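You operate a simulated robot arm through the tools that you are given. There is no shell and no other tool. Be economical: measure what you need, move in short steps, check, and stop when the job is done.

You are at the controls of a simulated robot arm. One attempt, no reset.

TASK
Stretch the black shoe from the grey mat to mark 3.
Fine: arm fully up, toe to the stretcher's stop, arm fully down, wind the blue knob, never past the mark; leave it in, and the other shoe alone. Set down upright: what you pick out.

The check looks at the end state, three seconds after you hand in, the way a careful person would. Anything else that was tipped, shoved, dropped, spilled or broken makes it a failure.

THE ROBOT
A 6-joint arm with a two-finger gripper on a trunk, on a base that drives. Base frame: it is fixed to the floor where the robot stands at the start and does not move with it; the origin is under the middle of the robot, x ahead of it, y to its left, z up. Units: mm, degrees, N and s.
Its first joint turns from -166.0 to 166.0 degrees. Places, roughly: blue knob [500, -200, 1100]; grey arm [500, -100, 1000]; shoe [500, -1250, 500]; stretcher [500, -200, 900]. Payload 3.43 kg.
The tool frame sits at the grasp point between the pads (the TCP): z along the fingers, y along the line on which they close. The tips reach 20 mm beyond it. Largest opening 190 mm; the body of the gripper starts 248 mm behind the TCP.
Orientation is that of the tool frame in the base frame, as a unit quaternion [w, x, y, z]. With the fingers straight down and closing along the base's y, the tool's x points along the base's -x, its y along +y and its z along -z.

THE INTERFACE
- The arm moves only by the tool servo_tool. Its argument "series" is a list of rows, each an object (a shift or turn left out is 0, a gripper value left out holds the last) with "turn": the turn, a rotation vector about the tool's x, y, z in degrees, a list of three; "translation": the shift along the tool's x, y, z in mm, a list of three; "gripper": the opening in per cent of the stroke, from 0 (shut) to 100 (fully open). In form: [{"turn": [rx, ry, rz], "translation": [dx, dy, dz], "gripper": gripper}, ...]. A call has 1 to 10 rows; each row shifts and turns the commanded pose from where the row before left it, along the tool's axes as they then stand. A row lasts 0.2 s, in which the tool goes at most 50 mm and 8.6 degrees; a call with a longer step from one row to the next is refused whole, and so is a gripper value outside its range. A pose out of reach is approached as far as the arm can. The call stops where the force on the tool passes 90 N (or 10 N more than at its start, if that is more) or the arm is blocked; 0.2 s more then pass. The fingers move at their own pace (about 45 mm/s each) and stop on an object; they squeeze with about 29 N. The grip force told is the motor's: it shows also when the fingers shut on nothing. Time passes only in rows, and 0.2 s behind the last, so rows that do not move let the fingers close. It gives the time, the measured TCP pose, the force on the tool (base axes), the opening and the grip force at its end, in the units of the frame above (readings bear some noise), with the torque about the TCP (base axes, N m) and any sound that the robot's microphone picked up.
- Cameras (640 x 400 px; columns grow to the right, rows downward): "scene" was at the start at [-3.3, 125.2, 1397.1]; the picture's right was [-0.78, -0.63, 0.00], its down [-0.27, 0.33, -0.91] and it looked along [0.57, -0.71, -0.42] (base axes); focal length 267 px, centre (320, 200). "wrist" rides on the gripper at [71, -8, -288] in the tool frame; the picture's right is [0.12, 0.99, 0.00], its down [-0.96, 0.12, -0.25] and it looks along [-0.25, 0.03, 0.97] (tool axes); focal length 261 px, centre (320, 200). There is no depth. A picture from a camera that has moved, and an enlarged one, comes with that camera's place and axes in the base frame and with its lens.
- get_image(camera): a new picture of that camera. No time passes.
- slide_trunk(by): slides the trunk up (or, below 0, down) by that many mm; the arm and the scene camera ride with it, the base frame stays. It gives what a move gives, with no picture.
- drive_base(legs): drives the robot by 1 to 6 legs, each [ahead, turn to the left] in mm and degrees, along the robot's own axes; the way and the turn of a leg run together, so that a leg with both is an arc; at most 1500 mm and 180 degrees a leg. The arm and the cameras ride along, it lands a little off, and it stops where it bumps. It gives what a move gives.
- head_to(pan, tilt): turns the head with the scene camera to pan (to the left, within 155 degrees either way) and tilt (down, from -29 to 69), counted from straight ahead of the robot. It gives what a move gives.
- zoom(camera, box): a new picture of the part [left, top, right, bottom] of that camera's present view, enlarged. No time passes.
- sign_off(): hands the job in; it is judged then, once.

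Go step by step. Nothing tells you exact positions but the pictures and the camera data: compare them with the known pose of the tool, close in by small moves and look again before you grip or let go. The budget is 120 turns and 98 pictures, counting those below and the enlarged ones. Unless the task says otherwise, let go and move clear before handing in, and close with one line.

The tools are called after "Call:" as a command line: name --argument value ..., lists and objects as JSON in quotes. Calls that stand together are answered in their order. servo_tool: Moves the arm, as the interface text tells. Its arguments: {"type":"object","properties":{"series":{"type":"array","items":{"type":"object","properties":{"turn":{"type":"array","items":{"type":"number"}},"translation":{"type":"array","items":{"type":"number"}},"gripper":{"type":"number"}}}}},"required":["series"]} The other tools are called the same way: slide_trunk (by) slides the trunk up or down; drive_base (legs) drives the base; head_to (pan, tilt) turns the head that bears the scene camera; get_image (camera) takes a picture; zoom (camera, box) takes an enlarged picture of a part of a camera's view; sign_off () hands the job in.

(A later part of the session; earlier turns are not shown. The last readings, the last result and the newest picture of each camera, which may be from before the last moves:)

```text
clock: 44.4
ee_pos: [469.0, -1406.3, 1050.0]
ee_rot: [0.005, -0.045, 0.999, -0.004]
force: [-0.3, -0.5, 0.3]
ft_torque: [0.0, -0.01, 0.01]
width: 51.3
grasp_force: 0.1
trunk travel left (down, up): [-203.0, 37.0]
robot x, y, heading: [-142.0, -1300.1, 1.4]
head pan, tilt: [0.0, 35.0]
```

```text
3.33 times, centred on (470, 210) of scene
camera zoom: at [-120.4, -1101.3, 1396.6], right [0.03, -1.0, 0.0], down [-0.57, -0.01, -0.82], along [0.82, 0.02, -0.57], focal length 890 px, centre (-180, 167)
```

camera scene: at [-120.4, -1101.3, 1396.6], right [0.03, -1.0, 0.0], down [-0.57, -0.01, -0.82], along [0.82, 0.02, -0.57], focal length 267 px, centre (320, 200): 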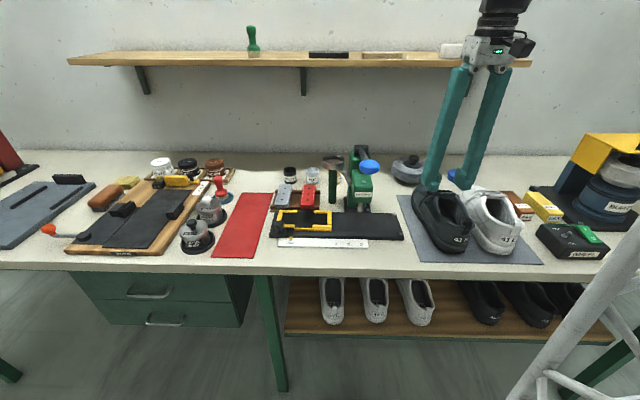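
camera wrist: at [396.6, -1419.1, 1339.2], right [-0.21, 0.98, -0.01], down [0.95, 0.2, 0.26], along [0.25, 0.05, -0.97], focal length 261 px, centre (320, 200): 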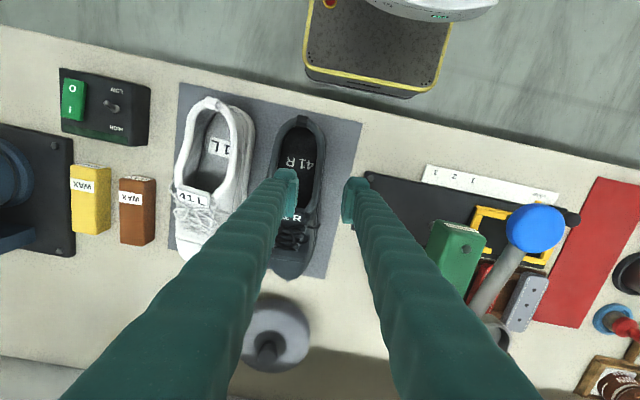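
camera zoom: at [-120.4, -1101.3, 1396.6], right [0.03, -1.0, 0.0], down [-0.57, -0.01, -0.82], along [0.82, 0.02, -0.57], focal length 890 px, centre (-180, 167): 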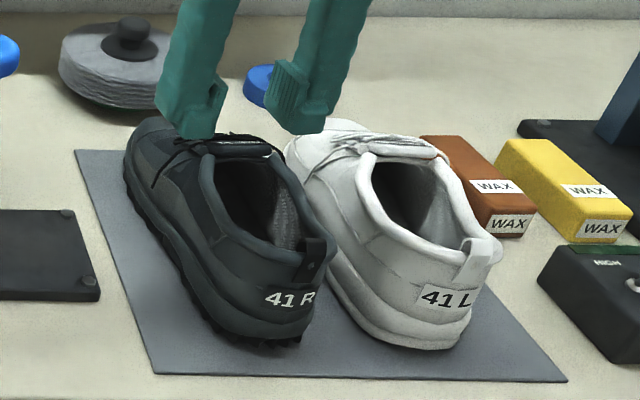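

Alignment with the wall is good (about 3 mm off). Lowering with the inner finger into the shoe.

Call:
servo_tool --series '[{"translation": [0, -3, 30]}, {"translation": [0, 0, 30]}, {"translation": [0, 0, 25]}, {"translation": [0, 0, 20]}, {}]'

Call:
zoom --camera "wrist" --box '[250, 100, 390, 260]'

Call:
zoom --camera "scene" --box '[390, 150, 550, 270]'

```text
clock: 45.6
ee_pos: [470.5, -1409.8, 945.5]
ee_rot: [0.006, -0.045, 0.999, -0.004]
force: [-0.4, -0.2, 0.1]
ft_torque: [0.02, -0.01, 0.03]
width: 51.7
grasp_force: 0.0
trunk travel left (down, up): [-203.0, 37.0]
robot x, y, heading: [-143.9, -1300.2, 1.6]
head pan, tilt: [0.0, 35.0]
```

```text
2.50 times, centred on (320, 180) of wrist
camera zoom: at [398.6, -1423.1, 1234.1], right [-0.21, 0.98, -0.01], down [0.94, 0.2, 0.26], along [0.25, 0.05, -0.97], focal length 652 px, centre (320, 250)
```

zoom: 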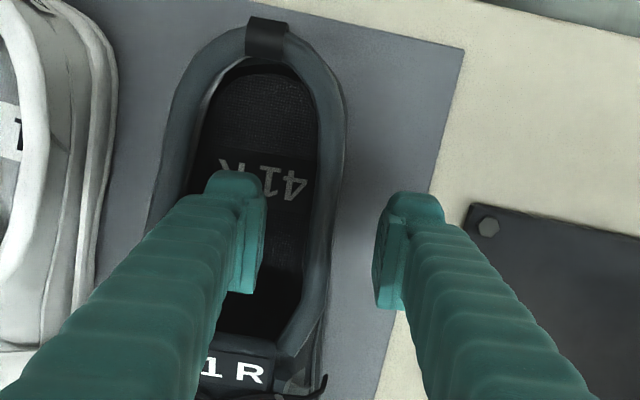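

```text
3.33 times, centred on (470, 210) of scene
camera zoom: at [-120.4, -1101.3, 1396.6], right [0.03, -1.0, 0.0], down [-0.57, -0.01, -0.82], along [0.82, 0.02, -0.57], focal length 890 px, centre (-180, 167)
```

zoom: 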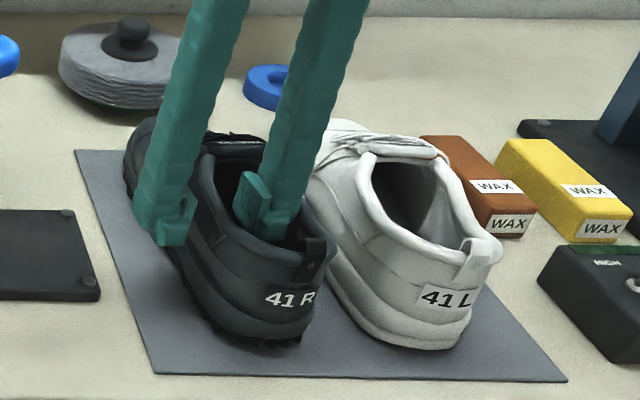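

The inner finger is inside, outer outside. Slightly forward and lower, then close.

Call:
servo_tool --series '[{"translation": [-10, -2, 6]}, {"translation": [0, 0, 5]}, {"gripper": 0}, {}, {}, {}, {}]'

Call:
zoom --camera "wrist" --box '[250, 100, 390, 260]'

Call:
zoom --camera "scene" --box '[390, 150, 550, 270]'

```text
clock: 47.2
ee_pos: [479.4, -1410.1, 934.3]
ee_rot: [0.004, -0.045, 0.999, -0.004]
force: [1.8, 1.3, 0.0]
ft_torque: [0.01, -0.1, 0.24]
width: 8.0
grasp_force: 28.8
trunk travel left (down, up): [-203.0, 37.0]
robot x, y, heading: [-146.1, -1298.6, 1.5]
head pan, tilt: [0.0, 35.0]
```

```text
2.50 times, centred on (320, 180) of wrist
camera zoom: at [408.6, -1424.3, 1223.6], right [-0.21, 0.98, -0.01], down [0.95, 0.2, 0.26], along [0.25, 0.05, -0.97], focal length 652 px, centre (320, 250)
```

zoom: 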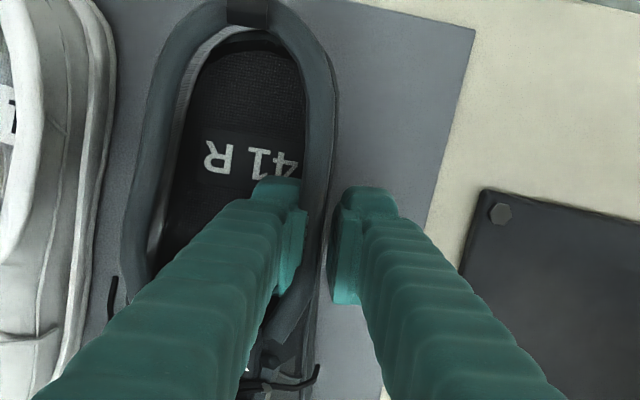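

```text
3.33 times, centred on (470, 210) of scene
camera zoom: at [-120.2, -1101.3, 1396.6], right [0.03, -1.0, 0.0], down [-0.57, -0.01, -0.82], along [0.82, 0.02, -0.57], focal length 890 px, centre (-180, 167)
```

zoom: 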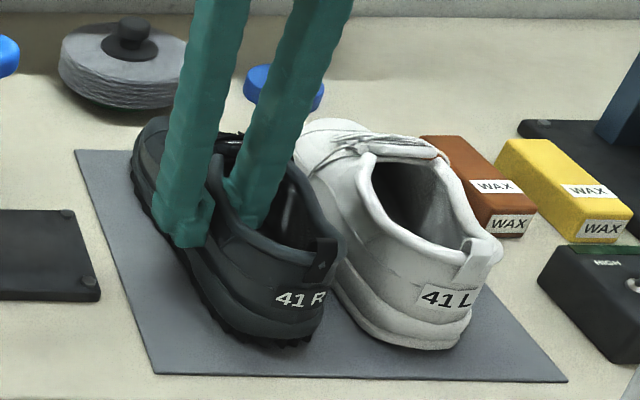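

Gripped the wall (8 mm). Lifting slowly and checking.

Call:
servo_tool --series '[{"translation": [0, 1, -10]}, {"translation": [0, 1, -15]}, {"translation": [0, 1, -20]}, {}]'

Call:
zoom --camera "scene" --box '[390, 130, 550, 270]'

```text
clock: 48.2
ee_pos: [480.0, -1407.5, 980.8]
ee_rot: [0.005, -0.045, 0.999, -0.003]
force: [0.2, -0.3, -3.4]
ft_torque: [0.18, 0.17, -0.02]
width: 8.1
grasp_force: 29.2
trunk travel left (down, up): [-203.0, 37.0]
robot x, y, heading: [-139.9, -1300.1, 1.8]
head pan, tilt: [0.0, 35.0]
```

```text
2.86 times, centred on (470, 200) of scene
camera zoom: at [-120.3, -1101.3, 1396.6], right [0.03, -1.0, 0.0], down [-0.57, -0.01, -0.82], along [0.82, 0.02, -0.57], focal length 762 px, centre (-109, 200)
```

zoom: 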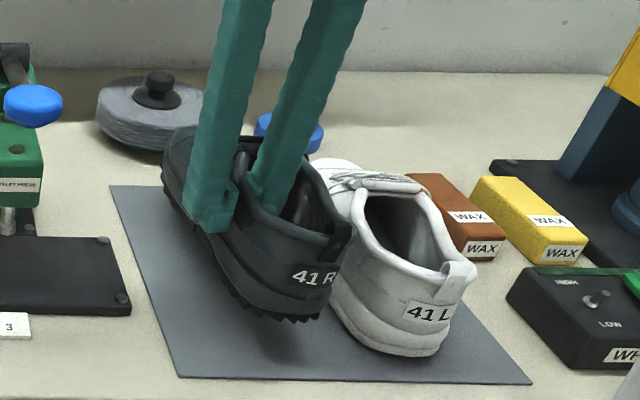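

The shoe hangs level. I lift it high and carry it back to the stretcher.

Call:
servo_tool --series '[{"translation": [0, 0, -40]}, {"translation": [0, 0, -45]}, {"translation": [0, 0, -45]}, {"translation": [0, 0, -45]}, {"translation": [0, 0, -45]}, {"translation": [0, 0, -45]}, {"translation": [0, 0, -45]}, {"translation": [0, 0, -25]}]'

Call:
drive_base --legs '[[0, 88.5], [1240, 0], [0, -90]]'

Call:
head_to --pan -15 --tilt 32

Call:
get_image --camera "scene"

Call:
get_image --camera "wrist"

```text
clock: 50.0
ee_pos: [476.0, -1403.6, 1315.2]
ee_rot: [0.005, -0.045, 0.999, -0.003]
force: [0.5, 0.0, -4.6]
ft_torque: [0.13, 0.18, -0.03]
width: 7.9
grasp_force: 28.9
trunk travel left (down, up): [-203.0, 37.0]
robot x, y, heading: [-144.9, -1301.6, 1.5]
head pan, tilt: [0.0, 35.0]
```

```text
clock: 64.3
ee_pos: [467.8, -175.7, 1314.9]
ee_rot: [0.005, -0.032, 0.999, -0.004]
force: [0.2, 0.6, -4.8]
ft_torque: [0.13, 0.14, 0.0]
width: 8.3
grasp_force: 29.8
trunk travel left (down, up): [-203.0, 37.0]
robot x, y, heading: [-152.1, -54.8, 0.3]
head pan, tilt: [0.0, 35.0]
```

```text
clock: 65.1
ee_pos: [466.6, -174.6, 1314.5]
ee_rot: [0.005, -0.031, 0.999, -0.004]
force: [-1.2, -0.1, -4.6]
ft_torque: [0.11, 0.15, -0.01]
width: 8.3
grasp_force: 28.9
trunk travel left (down, up): [-203.0, 37.0]
robot x, y, heading: [-147.8, -52.1, -0.4]
head pan, tilt: [-15.0, 32.0]
```

```text
51 pictures are left
camera scene: at [-121.7, 121.0, 1401.2], right [-0.26, -0.97, 0.0], down [-0.51, 0.14, -0.85], along [0.82, -0.22, -0.53], focal length 267 px, centre (320, 200)
```

scene: 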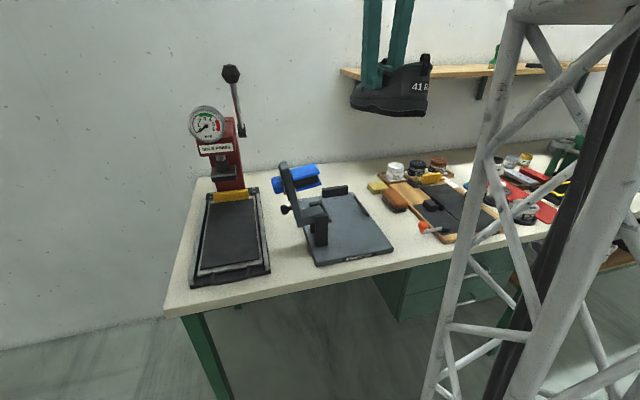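

```text
50 pictures are left
camera wrist: at [395.0, -187.0, 1603.3], right [-0.18, 0.98, -0.01], down [0.95, 0.18, 0.26], along [0.25, 0.04, -0.97], focal length 261 px, centre (320, 200)
```

wrist: 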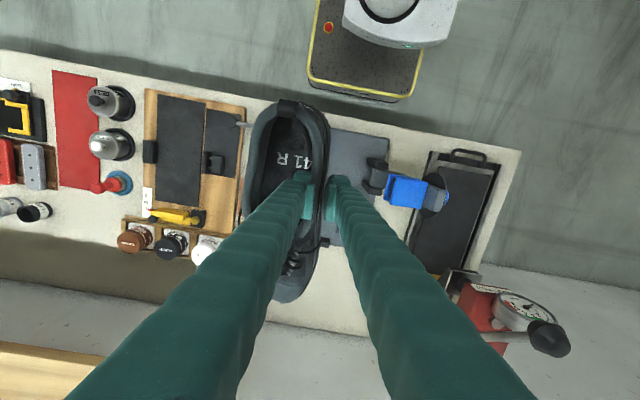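

The shoe is held well, about 5.7° off the guide direction and its axis ~37 mm to -y of the TCP. I turn it straight, centre it between the rails (axis y≈-158) and lower partway.

Call:
servo_tool --series '[{"turn": [0, 0, 5.7]}, {"translation": [0, 27, 0]}, {"translation": [0, 27, 20]}, {"translation": [0, 0, 40]}, {"translation": [0, 0, 40]}, {"translation": [0, 0, 40]}, {"translation": [0, 0, 30]}, {"translation": [0, 0, 20]}, {}]'

Call:
get_image --camera "wrist"

Call:
zoom --camera "scene" --box '[240, 60, 440, 280]'

```text
clock: 67.1
ee_pos: [471.4, -122.1, 1123.7]
ee_rot: [0.005, 0.018, 1.0, -0.002]
force: [0.0, -0.8, -3.5]
ft_torque: [0.14, 0.16, 0.0]
width: 8.4
grasp_force: 28.9
trunk travel left (down, up): [-203.0, 37.0]
robot x, y, heading: [-147.3, -51.0, -0.3]
head pan, tilt: [-15.0, 32.0]
```

```text
49 pictures are left
camera wrist: at [397.5, -126.7, 1412.3], right [-0.08, 1.0, -0.01], down [0.96, 0.08, 0.26], along [0.26, 0.01, -0.97], focal length 261 px, centre (320, 200)
```

wrist: 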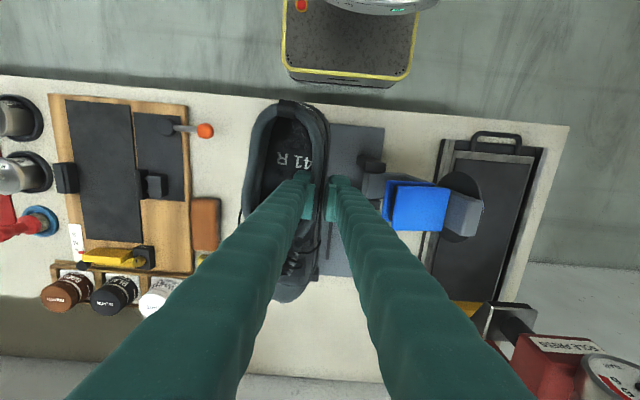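

```text
1.82 times, centred on (340, 170) of scene
camera zoom: at [-121.8, 120.9, 1401.2], right [-0.26, -0.97, 0.0], down [-0.51, 0.14, -0.85], along [0.82, -0.22, -0.53], focal length 485 px, centre (284, 254)
```

zoom: 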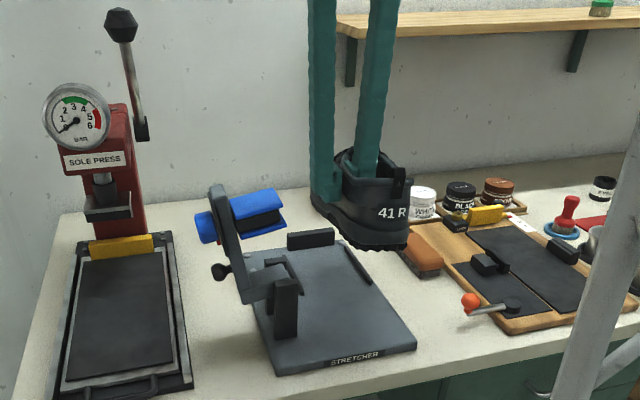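

Clearances are fine. Small yaw/side trim, then lower to just above the plate.

Call:
servo_tool --series '[{"turn": [0, 0, 1.4], "translation": [0, -3, 0]}, {"translation": [0, 0, 35]}, {"translation": [0, 0, 35]}, {"translation": [0, 0, 35]}, {"translation": [0, 0, 30]}, {"translation": [0, 0, 20]}, {}]'

Call:
zoom --camera "scene" --box '[260, 120, 440, 270]'

Call:
get_image --camera "wrist"

```text
clock: 68.7
ee_pos: [473.2, -125.0, 970.1]
ee_rot: [0.005, 0.03, 1.0, -0.004]
force: [0.4, 1.4, 1.0]
ft_torque: [-0.03, -0.37, 0.3]
width: 8.4
grasp_force: 29.2
trunk travel left (down, up): [-203.0, 37.0]
robot x, y, heading: [-147.1, -53.5, -0.2]
head pan, tilt: [-15.0, 32.0]
```

```text
2.67 times, centred on (350, 195) of scene
camera zoom: at [-121.9, 121.0, 1401.3], right [-0.26, -0.97, 0.0], down [-0.51, 0.14, -0.85], along [0.82, -0.22, -0.53], focal length 712 px, centre (240, 213)
```

zoom: 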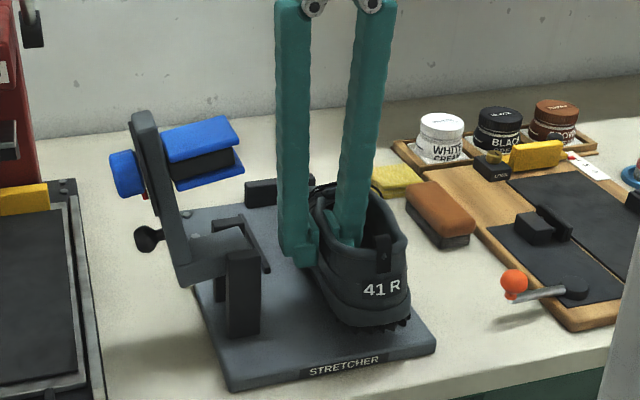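

```text
46 pictures are left
camera wrist: at [399.4, -129.3, 1257.9], right [-0.06, 1.0, -0.01], down [0.96, 0.06, 0.26], along [0.26, 0.01, -0.97], focal length 261 px, centre (320, 200)
```

wrist: 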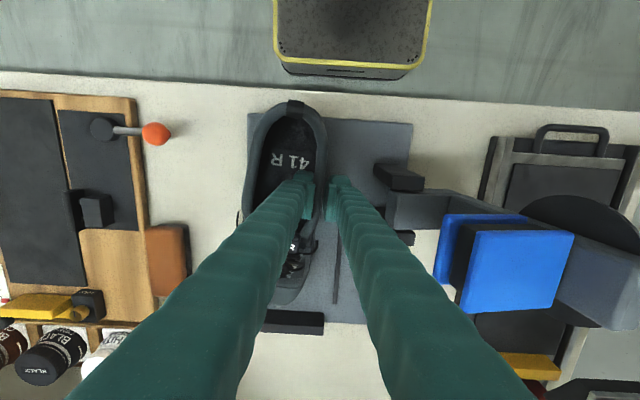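

The force suggests the sole's outer side is already touching the left rail (right-shoe bulge to -y). I raise a little and measure closer.

Call:
servo_tool --series '[{"translation": [0, 0, -15]}, {}]'

Call:
zoom --camera "wrist" --box '[220, 90, 380, 340]'

Call:
zoom --camera "scene" --box '[310, 170, 400, 260]'

```text
clock: 69.3
ee_pos: [472.3, -127.1, 983.8]
ee_rot: [0.005, 0.031, 0.999, -0.003]
force: [-0.1, -0.1, -2.8]
ft_torque: [0.18, 0.15, 0.01]
width: 8.2
grasp_force: 28.6
trunk travel left (down, up): [-203.0, 37.0]
robot x, y, heading: [-147.7, -51.8, -0.0]
head pan, tilt: [-15.0, 32.0]
```

```text
1.60 times, centred on (300, 215) of wrist
camera zoom: at [399.3, -129.6, 1272.7], right [-0.06, 1.0, -0.01], down [0.96, 0.06, 0.26], along [0.26, 0.01, -0.97], focal length 417 px, centre (352, 176)
```

zoom: 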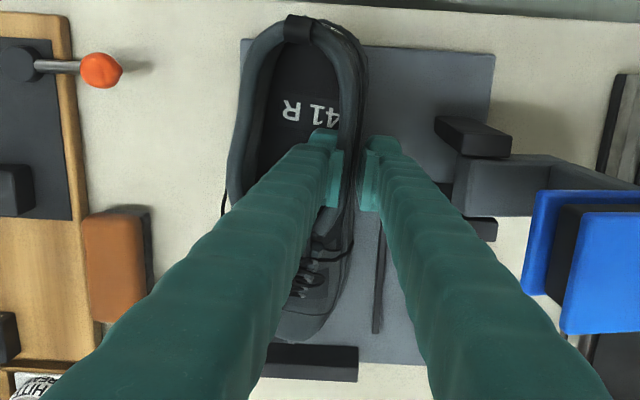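

```text
4.44 times, centred on (355, 215) of scene
camera zoom: at [-121.7, 120.9, 1401.2], right [-0.26, -0.97, 0.0], down [-0.51, 0.14, -0.85], along [0.82, -0.22, -0.53], focal length 1186 px, centre (164, 133)
```

zoom: 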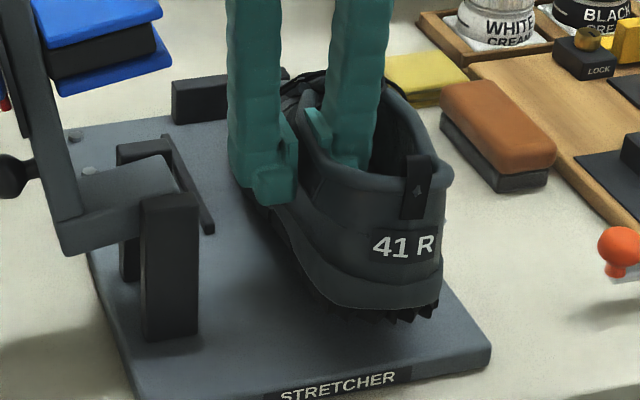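

Shoe's forefoot centre is ~9 mm too far to -y. I turn it 2° and shift +5 mm, then lower in steps.

Call:
servo_tool --series '[{"turn": [0, 0, -2], "translation": [0, 5, 0]}, {}, {"translation": [0, 0, 8]}, {"translation": [0, 0, 6]}, {}]'

Call:
servo_tool --series '[{"translation": [0, 0, 4]}, {}]'

```text
clock: 70.5
ee_pos: [472.0, -121.0, 970.6]
ee_rot: [0.005, 0.013, 1.0, -0.004]
force: [0.3, 1.5, -2.0]
ft_torque: [0.03, -0.11, 0.1]
width: 8.2
grasp_force: 29.5
trunk travel left (down, up): [-203.0, 37.0]
robot x, y, heading: [-151.2, -52.8, 0.1]
head pan, tilt: [-15.0, 32.0]
```

```text
clock: 71.1
ee_pos: [472.2, -119.1, 966.0]
ee_rot: [0.005, 0.013, 1.0, -0.003]
force: [-8.2, 15.2, 8.3]
ft_torque: [0.16, -0.45, 0.45]
width: 8.0
grasp_force: 28.9
trunk travel left (down, up): [-203.0, 37.0]
robot x, y, heading: [-148.8, -52.1, 0.0]
head pan, tilt: [-15.0, 32.0]
```

Call:
servo_tool --series '[{"translation": [0, 0, -8]}, {"translation": [0, 6, 0]}, {}]'

Call:
zoom --camera "wrist" --box '[230, 190, 370, 330]'

Call:
zoom --camera "scene" --box '[310, 170, 400, 260]'

```text
clock: 71.9
ee_pos: [473.1, -116.2, 973.1]
ee_rot: [0.005, 0.013, 1.0, -0.003]
force: [-0.3, -0.4, -3.7]
ft_torque: [0.15, 0.13, -0.01]
width: 7.9
grasp_force: 28.8
trunk travel left (down, up): [-203.0, 37.0]
robot x, y, heading: [-146.5, -50.2, -0.3]
head pan, tilt: [-15.0, 32.0]
```

```text
2.86 times, centred on (300, 260) of wrist
camera zoom: at [399.7, -121.2, 1262.7], right [-0.09, 1.0, -0.01], down [0.96, 0.09, 0.26], along [0.26, 0.02, -0.97], focal length 745 px, centre (377, 29)
```

zoom: 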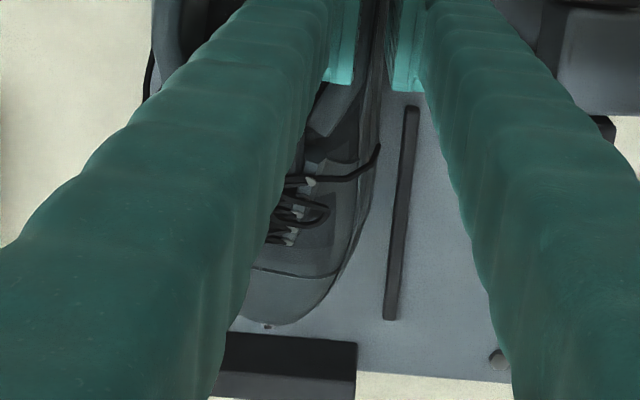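

```text
4.44 times, centred on (355, 215) of scene
camera zoom: at [-121.7, 120.9, 1401.2], right [-0.26, -0.97, 0.0], down [-0.51, 0.14, -0.85], along [0.82, -0.22, -0.53], focal length 1186 px, centre (164, 133)
```

zoom: 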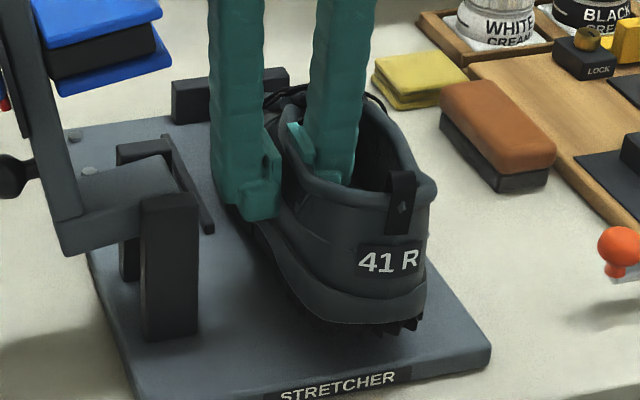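

Now medial clearance to the right rail ~10 mm and similar left. Lower again in steps.

Call:
servo_tool --series '[{"translation": [0, 0, 6]}, {"translation": [0, 0, 4]}, {}]'

Call:
servo_tool --series '[{"translation": [0, 0, 4]}, {}]'

```text
clock: 72.7
ee_pos: [471.4, -115.5, 964.1]
ee_rot: [0.005, 0.013, 1.0, -0.004]
force: [-4.5, 2.1, 9.3]
ft_torque: [0.01, -0.85, 0.07]
width: 8.3
grasp_force: 28.9
trunk travel left (down, up): [-203.0, 37.0]
robot x, y, heading: [-149.7, -52.7, -0.3]
head pan, tilt: [-15.0, 32.0]
```

```text
clock: 73.3
ee_pos: [473.4, -116.0, 960.3]
ee_rot: [0.005, 0.014, 1.0, -0.003]
force: [-4.8, 1.2, 6.7]
ft_torque: [-0.05, -0.7, -0.01]
width: 8.1
grasp_force: 28.3
trunk travel left (down, up): [-203.0, 37.0]
robot x, y, heading: [-148.3, -52.9, 0.1]
head pan, tilt: [-15.0, 32.0]
```

Call:
zoom --camera "scene" --box '[310, 170, 400, 260]'

```text
4.44 times, centred on (355, 215) of scene
camera zoom: at [-122.2, 121.1, 1401.2], right [-0.26, -0.97, 0.0], down [-0.51, 0.14, -0.85], along [0.82, -0.22, -0.53], focal length 1186 px, centre (164, 133)
```

zoom: 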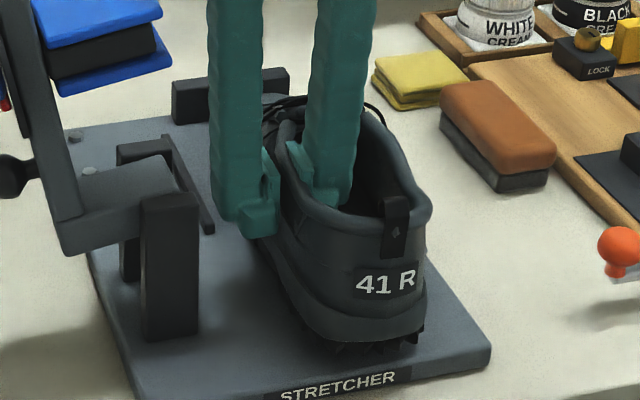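

The heel is still a few mm up with the forefoot touching; lower a bit more.

Call:
servo_tool --series '[{"translation": [0, 0, 3]}, {}]'

Call:
servo_tool --series '[{"translation": [0, 0, 3]}, {}]'

```text
clock: 73.9
ee_pos: [472.4, -115.4, 957.6]
ee_rot: [0.005, 0.013, 1.0, -0.004]
force: [-6.3, 0.2, 12.2]
ft_torque: [-0.04, -0.69, -0.03]
width: 8.0
grasp_force: 29.1
trunk travel left (down, up): [-203.0, 37.0]
robot x, y, heading: [-144.5, -56.5, -0.3]
head pan, tilt: [-15.0, 32.0]
```

```text
clock: 74.5
ee_pos: [473.3, -115.6, 954.2]
ee_rot: [0.004, 0.013, 1.0, -0.003]
force: [-4.7, 0.9, 9.7]
ft_torque: [-0.02, -0.67, -0.03]
width: 8.0
grasp_force: 29.5
trunk travel left (down, up): [-203.0, 37.0]
robot x, y, heading: [-148.2, -50.6, -0.2]
head pan, tilt: [-15.0, 32.0]
```

Call:
servo_tool --series '[{"translation": [0, 0, 3]}, {}]'

Call:
zoom --camera "scene" --box '[310, 170, 400, 260]'

Call:
zoom --camera "wrist" --box '[230, 190, 370, 330]'

```text
clock: 75.1
ee_pos: [473.1, -115.3, 952.6]
ee_rot: [0.006, 0.012, 1.0, -0.004]
force: [-6.0, 1.2, 28.6]
ft_torque: [0.03, 0.16, -0.05]
width: 8.0
grasp_force: 29.2
trunk travel left (down, up): [-203.0, 37.0]
robot x, y, heading: [-143.8, -50.0, -0.1]
head pan, tilt: [-15.0, 32.0]
```

```text
4.44 times, centred on (355, 215) of scene
camera zoom: at [-122.8, 121.1, 1401.6], right [-0.26, -0.97, 0.0], down [-0.51, 0.14, -0.85], along [0.82, -0.22, -0.53], focal length 1186 px, centre (164, 133)
```

zoom: 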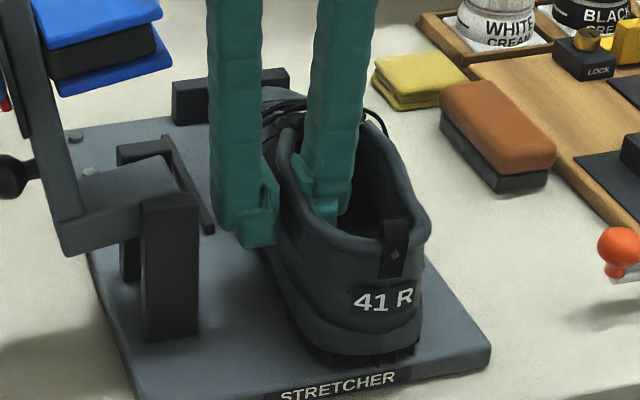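

```text
2.86 times, centred on (300, 260) of wrist
camera zoom: at [399.2, -120.9, 1241.3], right [-0.09, 1.0, -0.01], down [0.96, 0.09, 0.26], along [0.26, 0.02, -0.97], focal length 745 px, centre (377, 29)
```

zoom: 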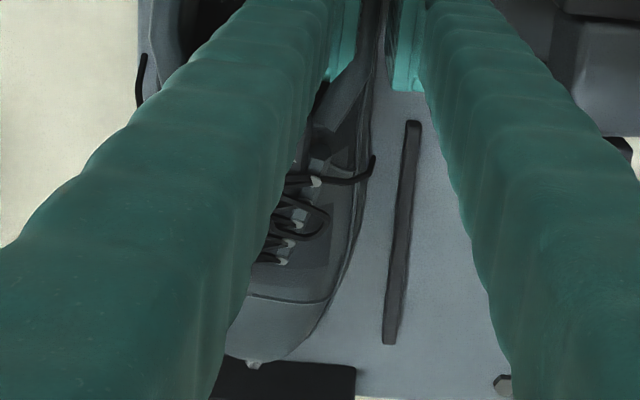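

The sole is flat on the plate now. Unload slightly, then slide forward in small steps to the stop, watching Fx.

Call:
servo_tool --series '[{"translation": [0, 0, -2]}, {"translation": [-4, 0, 0]}, {"translation": [-4, 0, 0]}, {}]'

Call:
servo_tool --series '[{"translation": [-3, 0, 0]}, {"translation": [-3, 0, 0]}, {}]'

Call:
servo_tool --series '[{"translation": [-3, 0, 0]}, {"translation": [-3, 0, 0]}, {}]'

```text
clock: 76.1
ee_pos: [481.5, -115.4, 953.3]
ee_rot: [0.005, 0.013, 1.0, -0.002]
force: [-0.3, -0.1, -2.9]
ft_torque: [0.06, 0.09, -0.09]
width: 8.1
grasp_force: 29.1
trunk travel left (down, up): [-203.0, 37.0]
robot x, y, heading: [-144.9, -52.0, 0.0]
head pan, tilt: [-15.0, 32.0]
```

```text
clock: 76.9
ee_pos: [488.0, -116.1, 952.2]
ee_rot: [0.006, 0.014, 1.0, -0.003]
force: [0.2, -0.5, -3.0]
ft_torque: [0.03, 0.06, -0.06]
width: 7.8
grasp_force: 28.9
trunk travel left (down, up): [-203.0, 37.0]
robot x, y, heading: [-146.9, -55.2, -0.1]
head pan, tilt: [-15.0, 32.0]
```

```text
clock: 77.7
ee_pos: [494.4, -116.0, 953.2]
ee_rot: [0.005, 0.014, 1.0, -0.004]
force: [0.1, -0.9, -3.3]
ft_torque: [0.02, 0.04, -0.06]
width: 8.0
grasp_force: 29.4
trunk travel left (down, up): [-203.0, 37.0]
robot x, y, heading: [-149.3, -55.8, -0.0]
head pan, tilt: [-15.0, 32.0]
```

Call:
servo_tool --series '[{"translation": [-3, 0, 0]}, {"translation": [-3, 0, 0]}, {}]'

Call:
zoom --camera "wrist" --box '[230, 190, 370, 330]'

Call:
zoom --camera "scene" --box '[310, 160, 400, 250]'

```text
clock: 78.5
ee_pos: [498.5, -116.1, 954.1]
ee_rot: [0.006, 0.012, 1.0, -0.003]
force: [-1.1, 0.1, -2.8]
ft_torque: [0.0, 0.04, -0.06]
width: 8.0
grasp_force: 28.9
trunk travel left (down, up): [-203.0, 37.0]
robot x, y, heading: [-148.4, -51.0, 0.1]
head pan, tilt: [-15.0, 32.0]
```

```text
2.86 times, centred on (300, 260) of wrist
camera zoom: at [426.0, -121.4, 1242.5], right [-0.09, 1.0, -0.01], down [0.96, 0.09, 0.26], along [0.26, 0.02, -0.97], focal length 745 px, centre (377, 29)
```

zoom: 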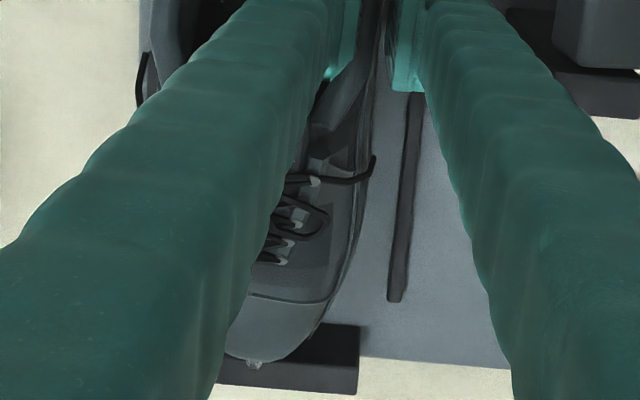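

```text
4.44 times, centred on (355, 205) of scene
camera zoom: at [-121.8, 121.0, 1401.2], right [-0.26, -0.97, 0.0], down [-0.51, 0.14, -0.85], along [0.82, -0.22, -0.53], focal length 1186 px, centre (164, 178)
```

zoom: 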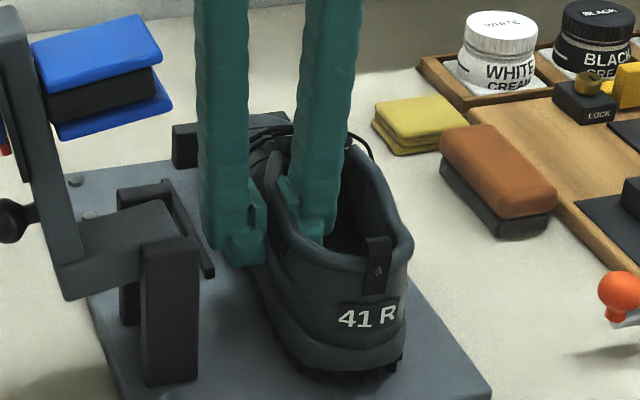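

Call:
servo_tool --series '[{"translation": [-3, 0, 0]}, {}]'

Call:
servo_tool --series '[{"translation": [-3, 0, 0]}, {}]'

Call:
servo_tool --series '[{"translation": [-3, 0, 0]}, {}]'

```text
clock: 79.1
ee_pos: [502.1, -117.0, 953.7]
ee_rot: [0.005, 0.014, 1.0, -0.004]
force: [-0.8, -0.3, -2.5]
ft_torque: [0.0, 0.03, -0.07]
width: 7.9
grasp_force: 29.0
trunk travel left (down, up): [-203.0, 37.0]
robot x, y, heading: [-148.2, -51.1, -0.2]
head pan, tilt: [-15.0, 32.0]
```

```text
clock: 79.7
ee_pos: [505.4, -117.4, 953.7]
ee_rot: [0.005, 0.013, 1.0, -0.003]
force: [-0.8, 0.5, -1.7]
ft_torque: [-0.01, 0.07, -0.06]
width: 7.7
grasp_force: 29.2
trunk travel left (down, up): [-203.0, 37.0]
robot x, y, heading: [-147.9, -53.0, -0.1]
head pan, tilt: [-15.0, 32.0]
```

```text
clock: 80.3
ee_pos: [508.3, -116.0, 953.1]
ee_rot: [0.005, 0.013, 1.0, -0.004]
force: [0.7, -0.6, -2.9]
ft_torque: [0.0, 0.01, -0.05]
width: 7.8
grasp_force: 28.7
trunk travel left (down, up): [-203.0, 37.0]
robot x, y, heading: [-148.1, -55.1, 0.2]
head pan, tilt: [-15.0, 32.0]
```

Call:
servo_tool --series '[{"translation": [-3, 0, 0]}, {}]'

Call:
servo_tool --series '[{"translation": [-3, 0, 0]}, {}]'

Call:
zoom --camera "wrist" --box '[230, 190, 370, 330]'

```text
clock: 80.9
ee_pos: [508.8, -115.2, 954.3]
ee_rot: [0.004, 0.013, 1.0, -0.003]
force: [-25.6, 5.4, 0.7]
ft_torque: [0.06, 0.53, -0.17]
width: 7.9
grasp_force: 28.8
trunk travel left (down, up): [-203.0, 37.0]
robot x, y, heading: [-145.2, -53.6, -0.1]
head pan, tilt: [-15.0, 32.0]
```

```text
clock: 81.5
ee_pos: [513.5, -115.8, 954.7]
ee_rot: [0.005, 0.013, 1.0, -0.004]
force: [-27.3, 6.2, 1.4]
ft_torque: [0.08, 0.42, -0.19]
width: 8.3
grasp_force: 29.0
trunk travel left (down, up): [-203.0, 37.0]
robot x, y, heading: [-142.9, -51.6, -0.3]
head pan, tilt: [-15.0, 32.0]
```

```text
2.86 times, centred on (300, 260) of wrist
camera zoom: at [440.0, -121.7, 1242.9], right [-0.09, 1.0, -0.01], down [0.96, 0.09, 0.26], along [0.26, 0.02, -0.97], focal length 745 px, centre (377, 29)
```

zoom: 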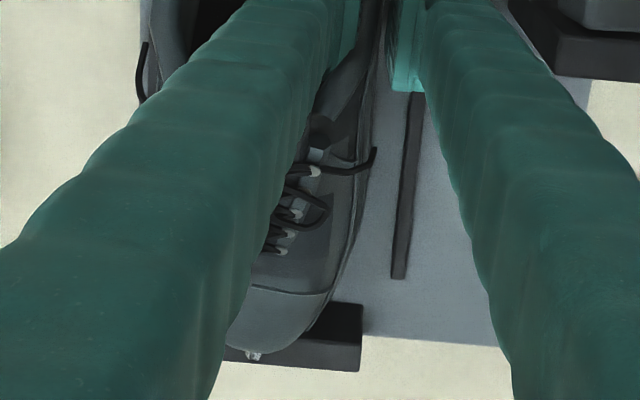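

Toe is against the stop (27 N). I settle it down 1.5 mm and open the fingers.

Call:
servo_tool --series '[{"translation": [0, 0, 1.5]}, {"gripper": 22}, {}, {}, {}]'

Call:
zoom --camera "scene" --box '[290, 150, 410, 260]'

Call:
get_image --camera "wrist"

```text
clock: 82.7
ee_pos: [515.4, -116.5, 951.9]
ee_rot: [0.006, 0.013, 1.0, -0.004]
force: [-0.1, -0.1, 0.5]
ft_torque: [0.01, 0.0, 0.02]
width: 41.8
grasp_force: 0.1
trunk travel left (down, up): [-203.0, 37.0]
robot x, y, heading: [-148.5, -52.6, 0.0]
head pan, tilt: [-15.0, 32.0]
```

```text
3.64 times, centred on (350, 205) of scene
camera zoom: at [-121.9, 121.0, 1401.2], right [-0.26, -0.97, 0.0], down [-0.51, 0.14, -0.85], along [0.82, -0.22, -0.53], focal length 970 px, centre (211, 182)
```

zoom: 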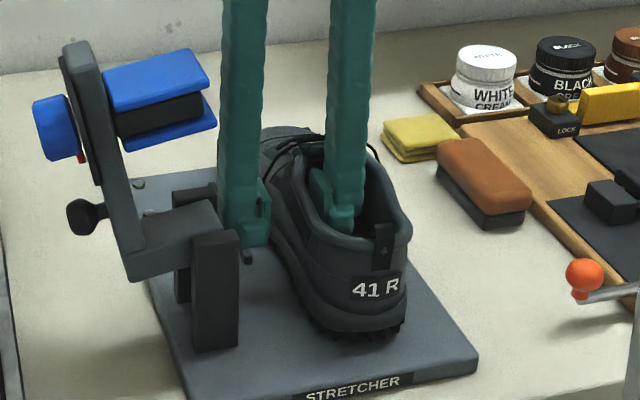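

```text
34 pictures are left
camera wrist: at [441.1, -122.1, 1241.1], right [-0.09, 1.0, -0.01], down [0.96, 0.09, 0.26], along [0.26, 0.02, -0.97], focal length 261 px, centre (320, 200)
```

wrist: 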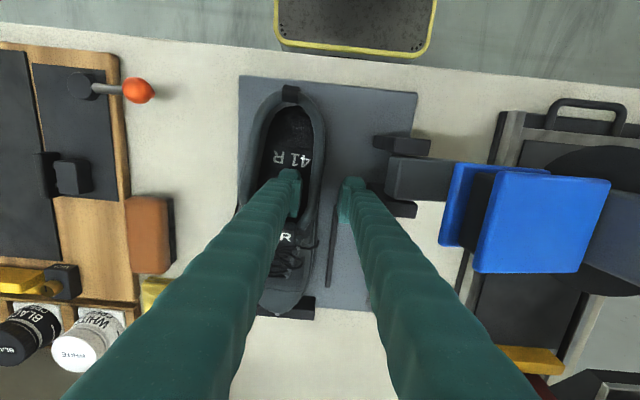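

Shoe stands upright at the stop. I lift the fingers straight out and check the alignment from above.

Call:
servo_tool --series '[{"translation": [2, 0, -15]}, {"translation": [0, 0, -35]}, {"translation": [0, 0, -45]}, {"translation": [0, 0, -45]}, {"translation": [0, 0, -45]}, {"translation": [0, 0, -45]}, {"translation": [0, 0, -45]}, {"translation": [0, 0, -45]}]'

Call:
zoom --camera "wrist" --box '[230, 80, 420, 270]'

```text
clock: 84.5
ee_pos: [507.8, -114.7, 1274.0]
ee_rot: [0.005, 0.013, 1.0, -0.004]
force: [0.1, 0.3, -0.7]
ft_torque: [0.02, 0.03, 0.02]
width: 41.8
grasp_force: 0.1
trunk travel left (down, up): [-203.0, 37.0]
robot x, y, heading: [-149.4, -53.0, 0.1]
head pan, tilt: [-15.0, 32.0]
```

```text
2.11 times, centred on (325, 175) of wrist
camera zoom: at [435.3, -119.3, 1561.7], right [-0.09, 1.0, -0.01], down [0.96, 0.09, 0.26], along [0.26, 0.02, -0.97], focal length 549 px, centre (310, 253)
```

zoom: 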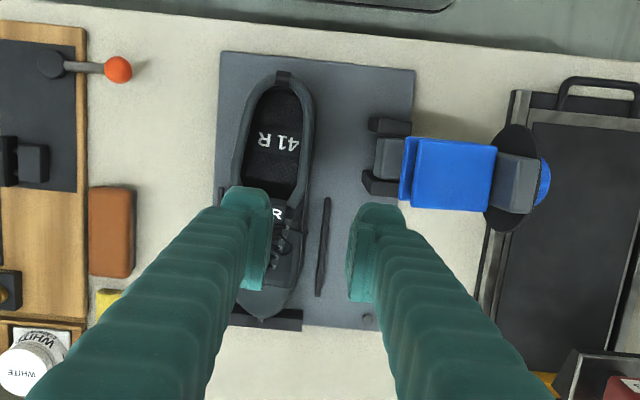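

The shoe sits straight, toe at the stop, its opening centred on y≈-157 where the plates come down. Next I return to the ball handle: turn the gripper to close along x and go to the +y side.

Call:
servo_tool --series '[{"turn": [0, 0, -8.5]}, {"turn": [0, 0, -8.5]}, {"turn": [0, 0, -8.5]}, {"turn": [0, 0, -8.5]}, {"turn": [0, 0, -8.5]}, {"turn": [0, 0, -8.5]}, {"turn": [0, 0, -8.5]}, {"turn": [0, 0, -8.5]}, {"turn": [0, 0, -8.5]}, {"turn": [0, 0, -8.5]}]'

Call:
servo_tool --series '[{"turn": [0, 0, -6.5], "gripper": 35}, {"translation": [-45, 5, 0]}, {"translation": [-45, 5, 0]}, {"translation": [-45, 5, 0]}, {"translation": [-45, 5, 0]}, {"translation": [-45, 5, 0]}, {"translation": [-45, 3, 0]}]'

Call:
servo_tool --series '[{"turn": [0, 8, 0]}, {"turn": [0, 8, 0]}, {"turn": [0, 8, 0]}, {"turn": [0, 8, 0]}, {"turn": [0, 8, 0]}, {"turn": [0, 8, 0]}, {"turn": [0, 8, 0]}, {"turn": [0, 8, 0]}, {"turn": [0, 8, 0]}, {"turn": [0, 8, 0]}]'

```text
clock: 86.7
ee_pos: [509.8, -114.6, 1272.4]
ee_rot: [0.001, -0.666, 0.746, -0.005]
force: [0.8, 0.7, 0.8]
ft_torque: [0.01, 0.0, 0.0]
width: 41.8
grasp_force: 0.1
trunk travel left (down, up): [-203.0, 37.0]
robot x, y, heading: [-147.2, -51.7, -0.3]
head pan, tilt: [-15.0, 32.0]
```

```text
clock: 88.3
ee_pos: [480.0, 154.9, 1270.6]
ee_rot: [0.002, -0.707, 0.707, -0.006]
force: [0.0, -0.3, -0.7]
ft_torque: [0.15, 0.01, -0.02]
width: 66.6
grasp_force: 0.0
trunk travel left (down, up): [-203.0, 37.0]
robot x, y, heading: [-148.4, -54.5, 0.1]
head pan, tilt: [-15.0, 32.0]
```

```text
clock: 90.4
ee_pos: [499.6, 60.0, 1156.9]
ee_rot: [0.425, 0.557, -0.554, 0.45]
force: [-0.2, 15.9, 27.8]
ft_torque: [0.52, 0.98, -0.42]
width: 66.1
grasp_force: 0.1
out of reach, approached as far as the arm can: row 5, 6, 7, 8, 9, 10
trunk travel left (down, up): [-203.0, 37.0]
robot x, y, heading: [-150.1, -50.9, 0.2]
head pan, tilt: [-15.0, 32.0]
stopped in row 10: the force on the tool passed its limit at 131 N (the readings are from after the stop); the commanded pose is now the measured one
```

Reach ran out during the tilt and the tool drifted into contact. I stop and look.

Call:
get_image --camera "scene"

Call:
get_image --camera "wrist"

```text
32 pictures are left
camera scene: at [-124.6, 121.1, 1402.0], right [-0.26, -0.97, 0.0], down [-0.51, 0.14, -0.85], along [0.82, -0.22, -0.53], focal length 267 px, centre (320, 200)
```

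scene: 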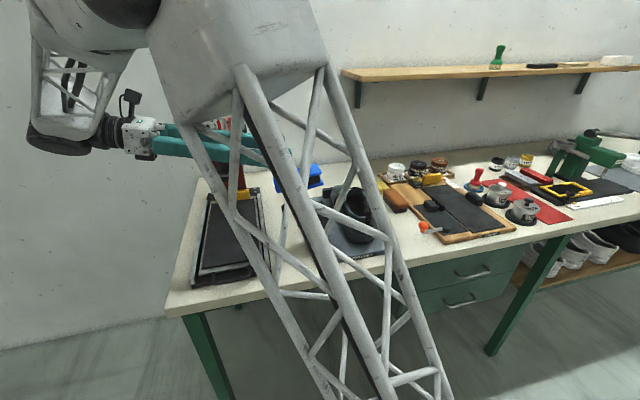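

```text
31 pictures are left
camera wrist: at [498.7, 322.5, 1294.8], right [-0.99, -0.05, 0.09], down [-0.1, 0.46, -0.88], along [0.0, -0.89, -0.47], focal length 261 px, centre (320, 200)
```

wrist: 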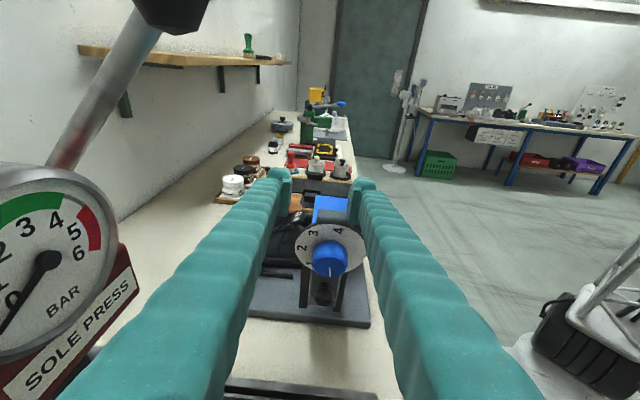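

Only the fingertips touched the top of the raised arm; nothing moved visibly. I back off along the tool, then go down to the ball at a lower height where this tilt is reachable.

Call:
servo_tool --series '[{"translation": [0, 0, -15]}, {"translation": [0, 8, -25]}, {"translation": [0, 8, -25]}, {"translation": [0, 4, -20]}]'

Call:
get_image --camera "wrist"

```text
clock: 91.4
ee_pos: [500.3, 61.4, 1155.7]
ee_rot: [0.427, 0.556, -0.553, 0.45]
force: [-0.7, 37.1, 66.4]
ft_torque: [0.48, 2.83, -1.59]
width: 67.5
grasp_force: 0.8
out of reach, approached as far as the arm can: row 1, 2, 3, 4
trunk travel left (down, up): [-203.0, 37.0]
robot x, y, heading: [-149.7, -53.9, 0.3]
head pan, tilt: [-15.0, 32.0]
```

```text
30 pictures are left
camera wrist: at [500.4, 324.3, 1292.1], right [-0.99, -0.05, 0.09], down [-0.11, 0.46, -0.88], along [0.0, -0.89, -0.46], focal length 261 px, centre (320, 200)
```

wrist: 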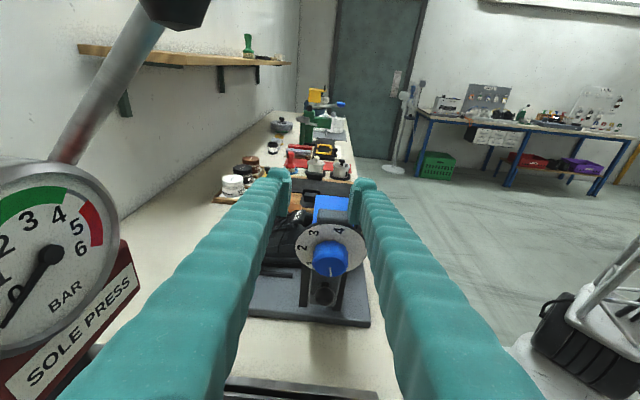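

Call:
slide_trunk --by 35

Call:
servo_tool --series '[{"turn": [0, -8, 0]}, {"turn": [0, -8, 0]}, {"turn": [0, -8, 0]}, {"turn": [0, -8, 0], "translation": [0, 0, -20]}]'

Call:
get_image --camera "scene"

```text
clock: 92.2
ee_pos: [501.5, 60.4, 1187.6]
ee_rot: [0.427, 0.557, -0.552, 0.449]
force: [-0.2, 0.1, 0.8]
ft_torque: [0.0, 0.02, -0.02]
width: 66.4
grasp_force: 0.1
trunk travel left (down, up): [-238.0, 2.0]
robot x, y, heading: [-144.8, -53.2, 0.1]
head pan, tilt: [-15.0, 32.0]
```

```text
clock: 93.2
ee_pos: [502.0, 76.1, 1200.8]
ee_rot: [0.262, 0.656, -0.651, 0.278]
force: [1.1, -0.5, -0.8]
ft_torque: [-0.19, 0.07, -0.07]
width: 66.4
grasp_force: 0.0
trunk travel left (down, up): [-238.0, 2.0]
robot x, y, heading: [-148.6, -55.9, -0.1]
head pan, tilt: [-15.0, 32.0]
```

```text
29 pictures are left
camera scene: at [-121.7, 121.9, 1436.1], right [-0.26, -0.97, 0.0], down [-0.51, 0.14, -0.85], along [0.82, -0.22, -0.53], focal length 267 px, centre (320, 200)
```

scene: 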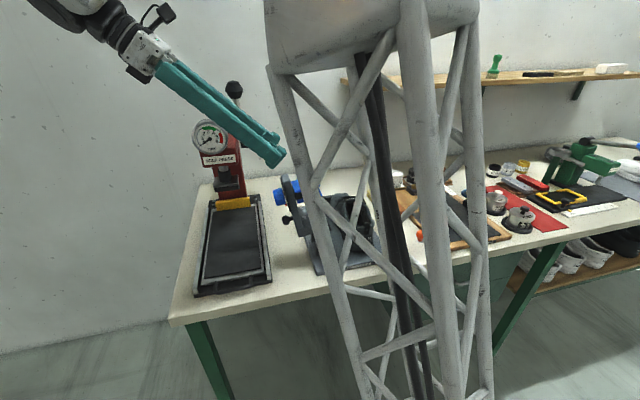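

Free again. I untilt, raise, and shift the base ~100 mm to +y so the horizontal approach to the ball is well within reach.

Call:
servo_tool --series '[{"turn": [0, -8, 0], "translation": [0, 0, -30]}, {"turn": [0, -8, 0], "translation": [0, 0, -30]}, {"turn": [0, -8, 0], "translation": [0, 0, -30]}, {"turn": [0, -8, 0], "translation": [0, 0, -20]}, {"turn": [0, -8, 0]}, {"turn": [0, -3, 0]}]'

Call:
drive_base --legs '[[0, -90], [-105, 0], [0, 90]]'

Call:
slide_trunk --by -35

```text
clock: 94.6
ee_pos: [498.1, 139.0, 1292.2]
ee_rot: [0.005, 0.712, -0.702, 0.019]
force: [0.1, -1.3, 0.1]
ft_torque: [-0.04, -0.03, -0.01]
width: 66.5
grasp_force: 0.1
trunk travel left (down, up): [-238.0, 2.0]
robot x, y, heading: [-150.9, -50.4, 0.1]
head pan, tilt: [-15.0, 32.0]
```

```text
clock: 103.2
ee_pos: [520.3, 118.9, 1291.4]
ee_rot: [-0.014, -0.644, 0.764, -0.024]
force: [-2.0, -15.9, 2.1]
ft_torque: [0.55, -0.2, -1.03]
width: 67.2
grasp_force: 0.4
trunk travel left (down, up): [-238.0, 2.0]
robot x, y, heading: [-147.5, 47.4, -9.9]
head pan, tilt: [-15.0, 32.0]
stopped in leg 3: the force on the tool passed its limit at 102 N (the readings are from after the stop); the commanded pose is now the measured one
```

```text
clock: 104.0
ee_pos: [517.9, 118.9, 1257.5]
ee_rot: [-0.014, -0.645, 0.764, -0.024]
force: [-23.9, -42.4, 19.4]
ft_torque: [2.58, -2.45, -2.22]
width: 60.8
grasp_force: 0.0
trunk travel left (down, up): [-203.0, 37.0]
robot x, y, heading: [-150.4, 51.9, -10.0]
head pan, tilt: [-15.0, 32.0]
```

The tool bumped something near the sole press on the last turn. I stop and look.

Call:
get_image --camera "scene"

Call:
get_image --camera "wrist"

```text
28 pictures are left
camera scene: at [-93.8, 215.9, 1401.6], right [-0.42, -0.91, 0.0], down [-0.48, 0.22, -0.85], along [0.77, -0.36, -0.53], focal length 267 px, centre (320, 200)
```

scene: 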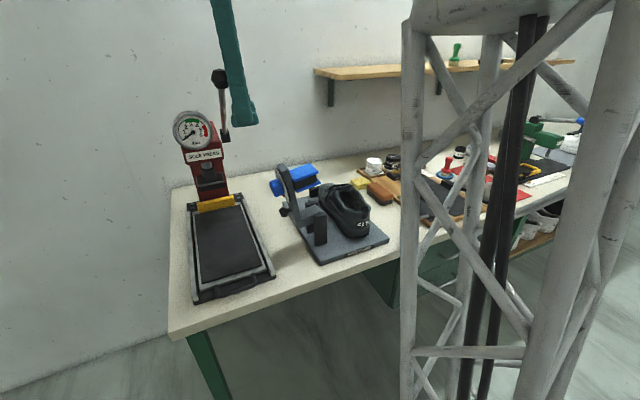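

```text
27 pictures are left
camera wrist: at [512.7, 62.2, 1550.4], right [-1.0, 0.05, -0.01], down [0.05, 0.98, 0.2], along [0.02, 0.2, -0.98], focal length 261 px, centre (320, 200)
```

wrist: 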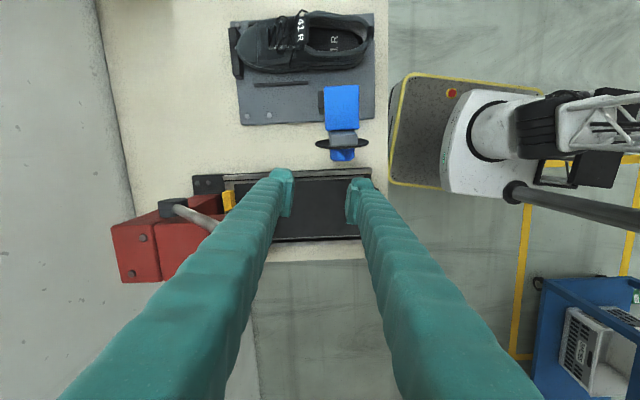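

The +x finger leans against the press's lever rod. I move away toward -x/-y, then re-check the lever.

Call:
servo_tool --series '[{"translation": [15, 15, 0]}, {"translation": [25, 20, -10]}, {"translation": [30, 20, -20]}, {}]'

Call:
zoom --camera "scene" --box '[160, 50, 300, 220]'

```text
clock: 105.0
ee_pos: [454.1, 63.0, 1288.4]
ee_rot: [-0.013, -0.644, 0.764, -0.024]
force: [-0.1, 0.3, 0.5]
ft_torque: [-0.01, -0.07, -0.03]
width: 66.7
grasp_force: 0.0
trunk travel left (down, up): [-203.0, 37.0]
robot x, y, heading: [-146.2, 52.7, -9.6]
head pan, tilt: [-15.0, 32.0]
```

```text
2.35 times, centred on (230, 135) of scene
camera zoom: at [-92.5, 218.4, 1401.2], right [-0.42, -0.91, 0.0], down [-0.48, 0.22, -0.85], along [0.77, -0.35, -0.53], focal length 628 px, centre (532, 353)
```

zoom: 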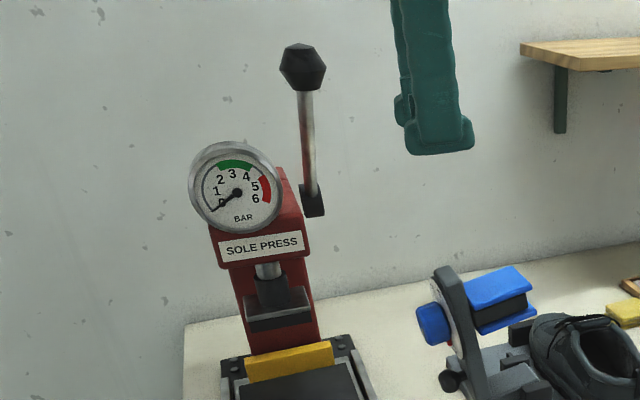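

The lever is where it was (knob ≈[604,146,1316], consistent with the first pictures). I keep x≤480 here, fix yaw, go to y≈150 and tilt while descending.

Call:
servo_tool --series '[{"turn": [0, 0, -5]}, {"turn": [0, 0, -4.7]}, {"translation": [-45, -13, 0]}, {"translation": [-45, -13, 0]}, {}]'

Call:
servo_tool --series '[{"turn": [0, 8, 0], "translation": [0, 0, 28]}, {"turn": [0, 8, 0], "translation": [-4, 0, 28]}, {"turn": [0, 8, 0], "translation": [-8, 0, 27]}, {"turn": [0, 8, 0], "translation": [-12, 0, 26]}, {"turn": [0, 8, 0], "translation": [-15, 0, 24]}]'

```text
clock: 106.2
ee_pos: [481.3, 153.6, 1283.1]
ee_rot: [-0.015, -0.707, 0.707, -0.022]
force: [-0.1, 0.2, 0.4]
ft_torque: [-0.02, 0.08, 0.0]
width: 66.6
grasp_force: 0.1
trunk travel left (down, up): [-203.0, 37.0]
robot x, y, heading: [-145.4, 54.8, -9.8]
head pan, tilt: [-15.0, 32.0]
```

```text
clock: 107.4
ee_pos: [482.0, 146.0, 1144.0]
ee_rot: [-0.254, -0.657, 0.658, -0.264]
force: [-0.6, -1.3, 1.4]
ft_torque: [0.3, -0.13, 0.1]
width: 66.3
grasp_force: 0.0
trunk travel left (down, up): [-203.0, 37.0]
robot x, y, heading: [-149.5, 49.7, -9.6]
head pan, tilt: [-15.0, 32.0]
```

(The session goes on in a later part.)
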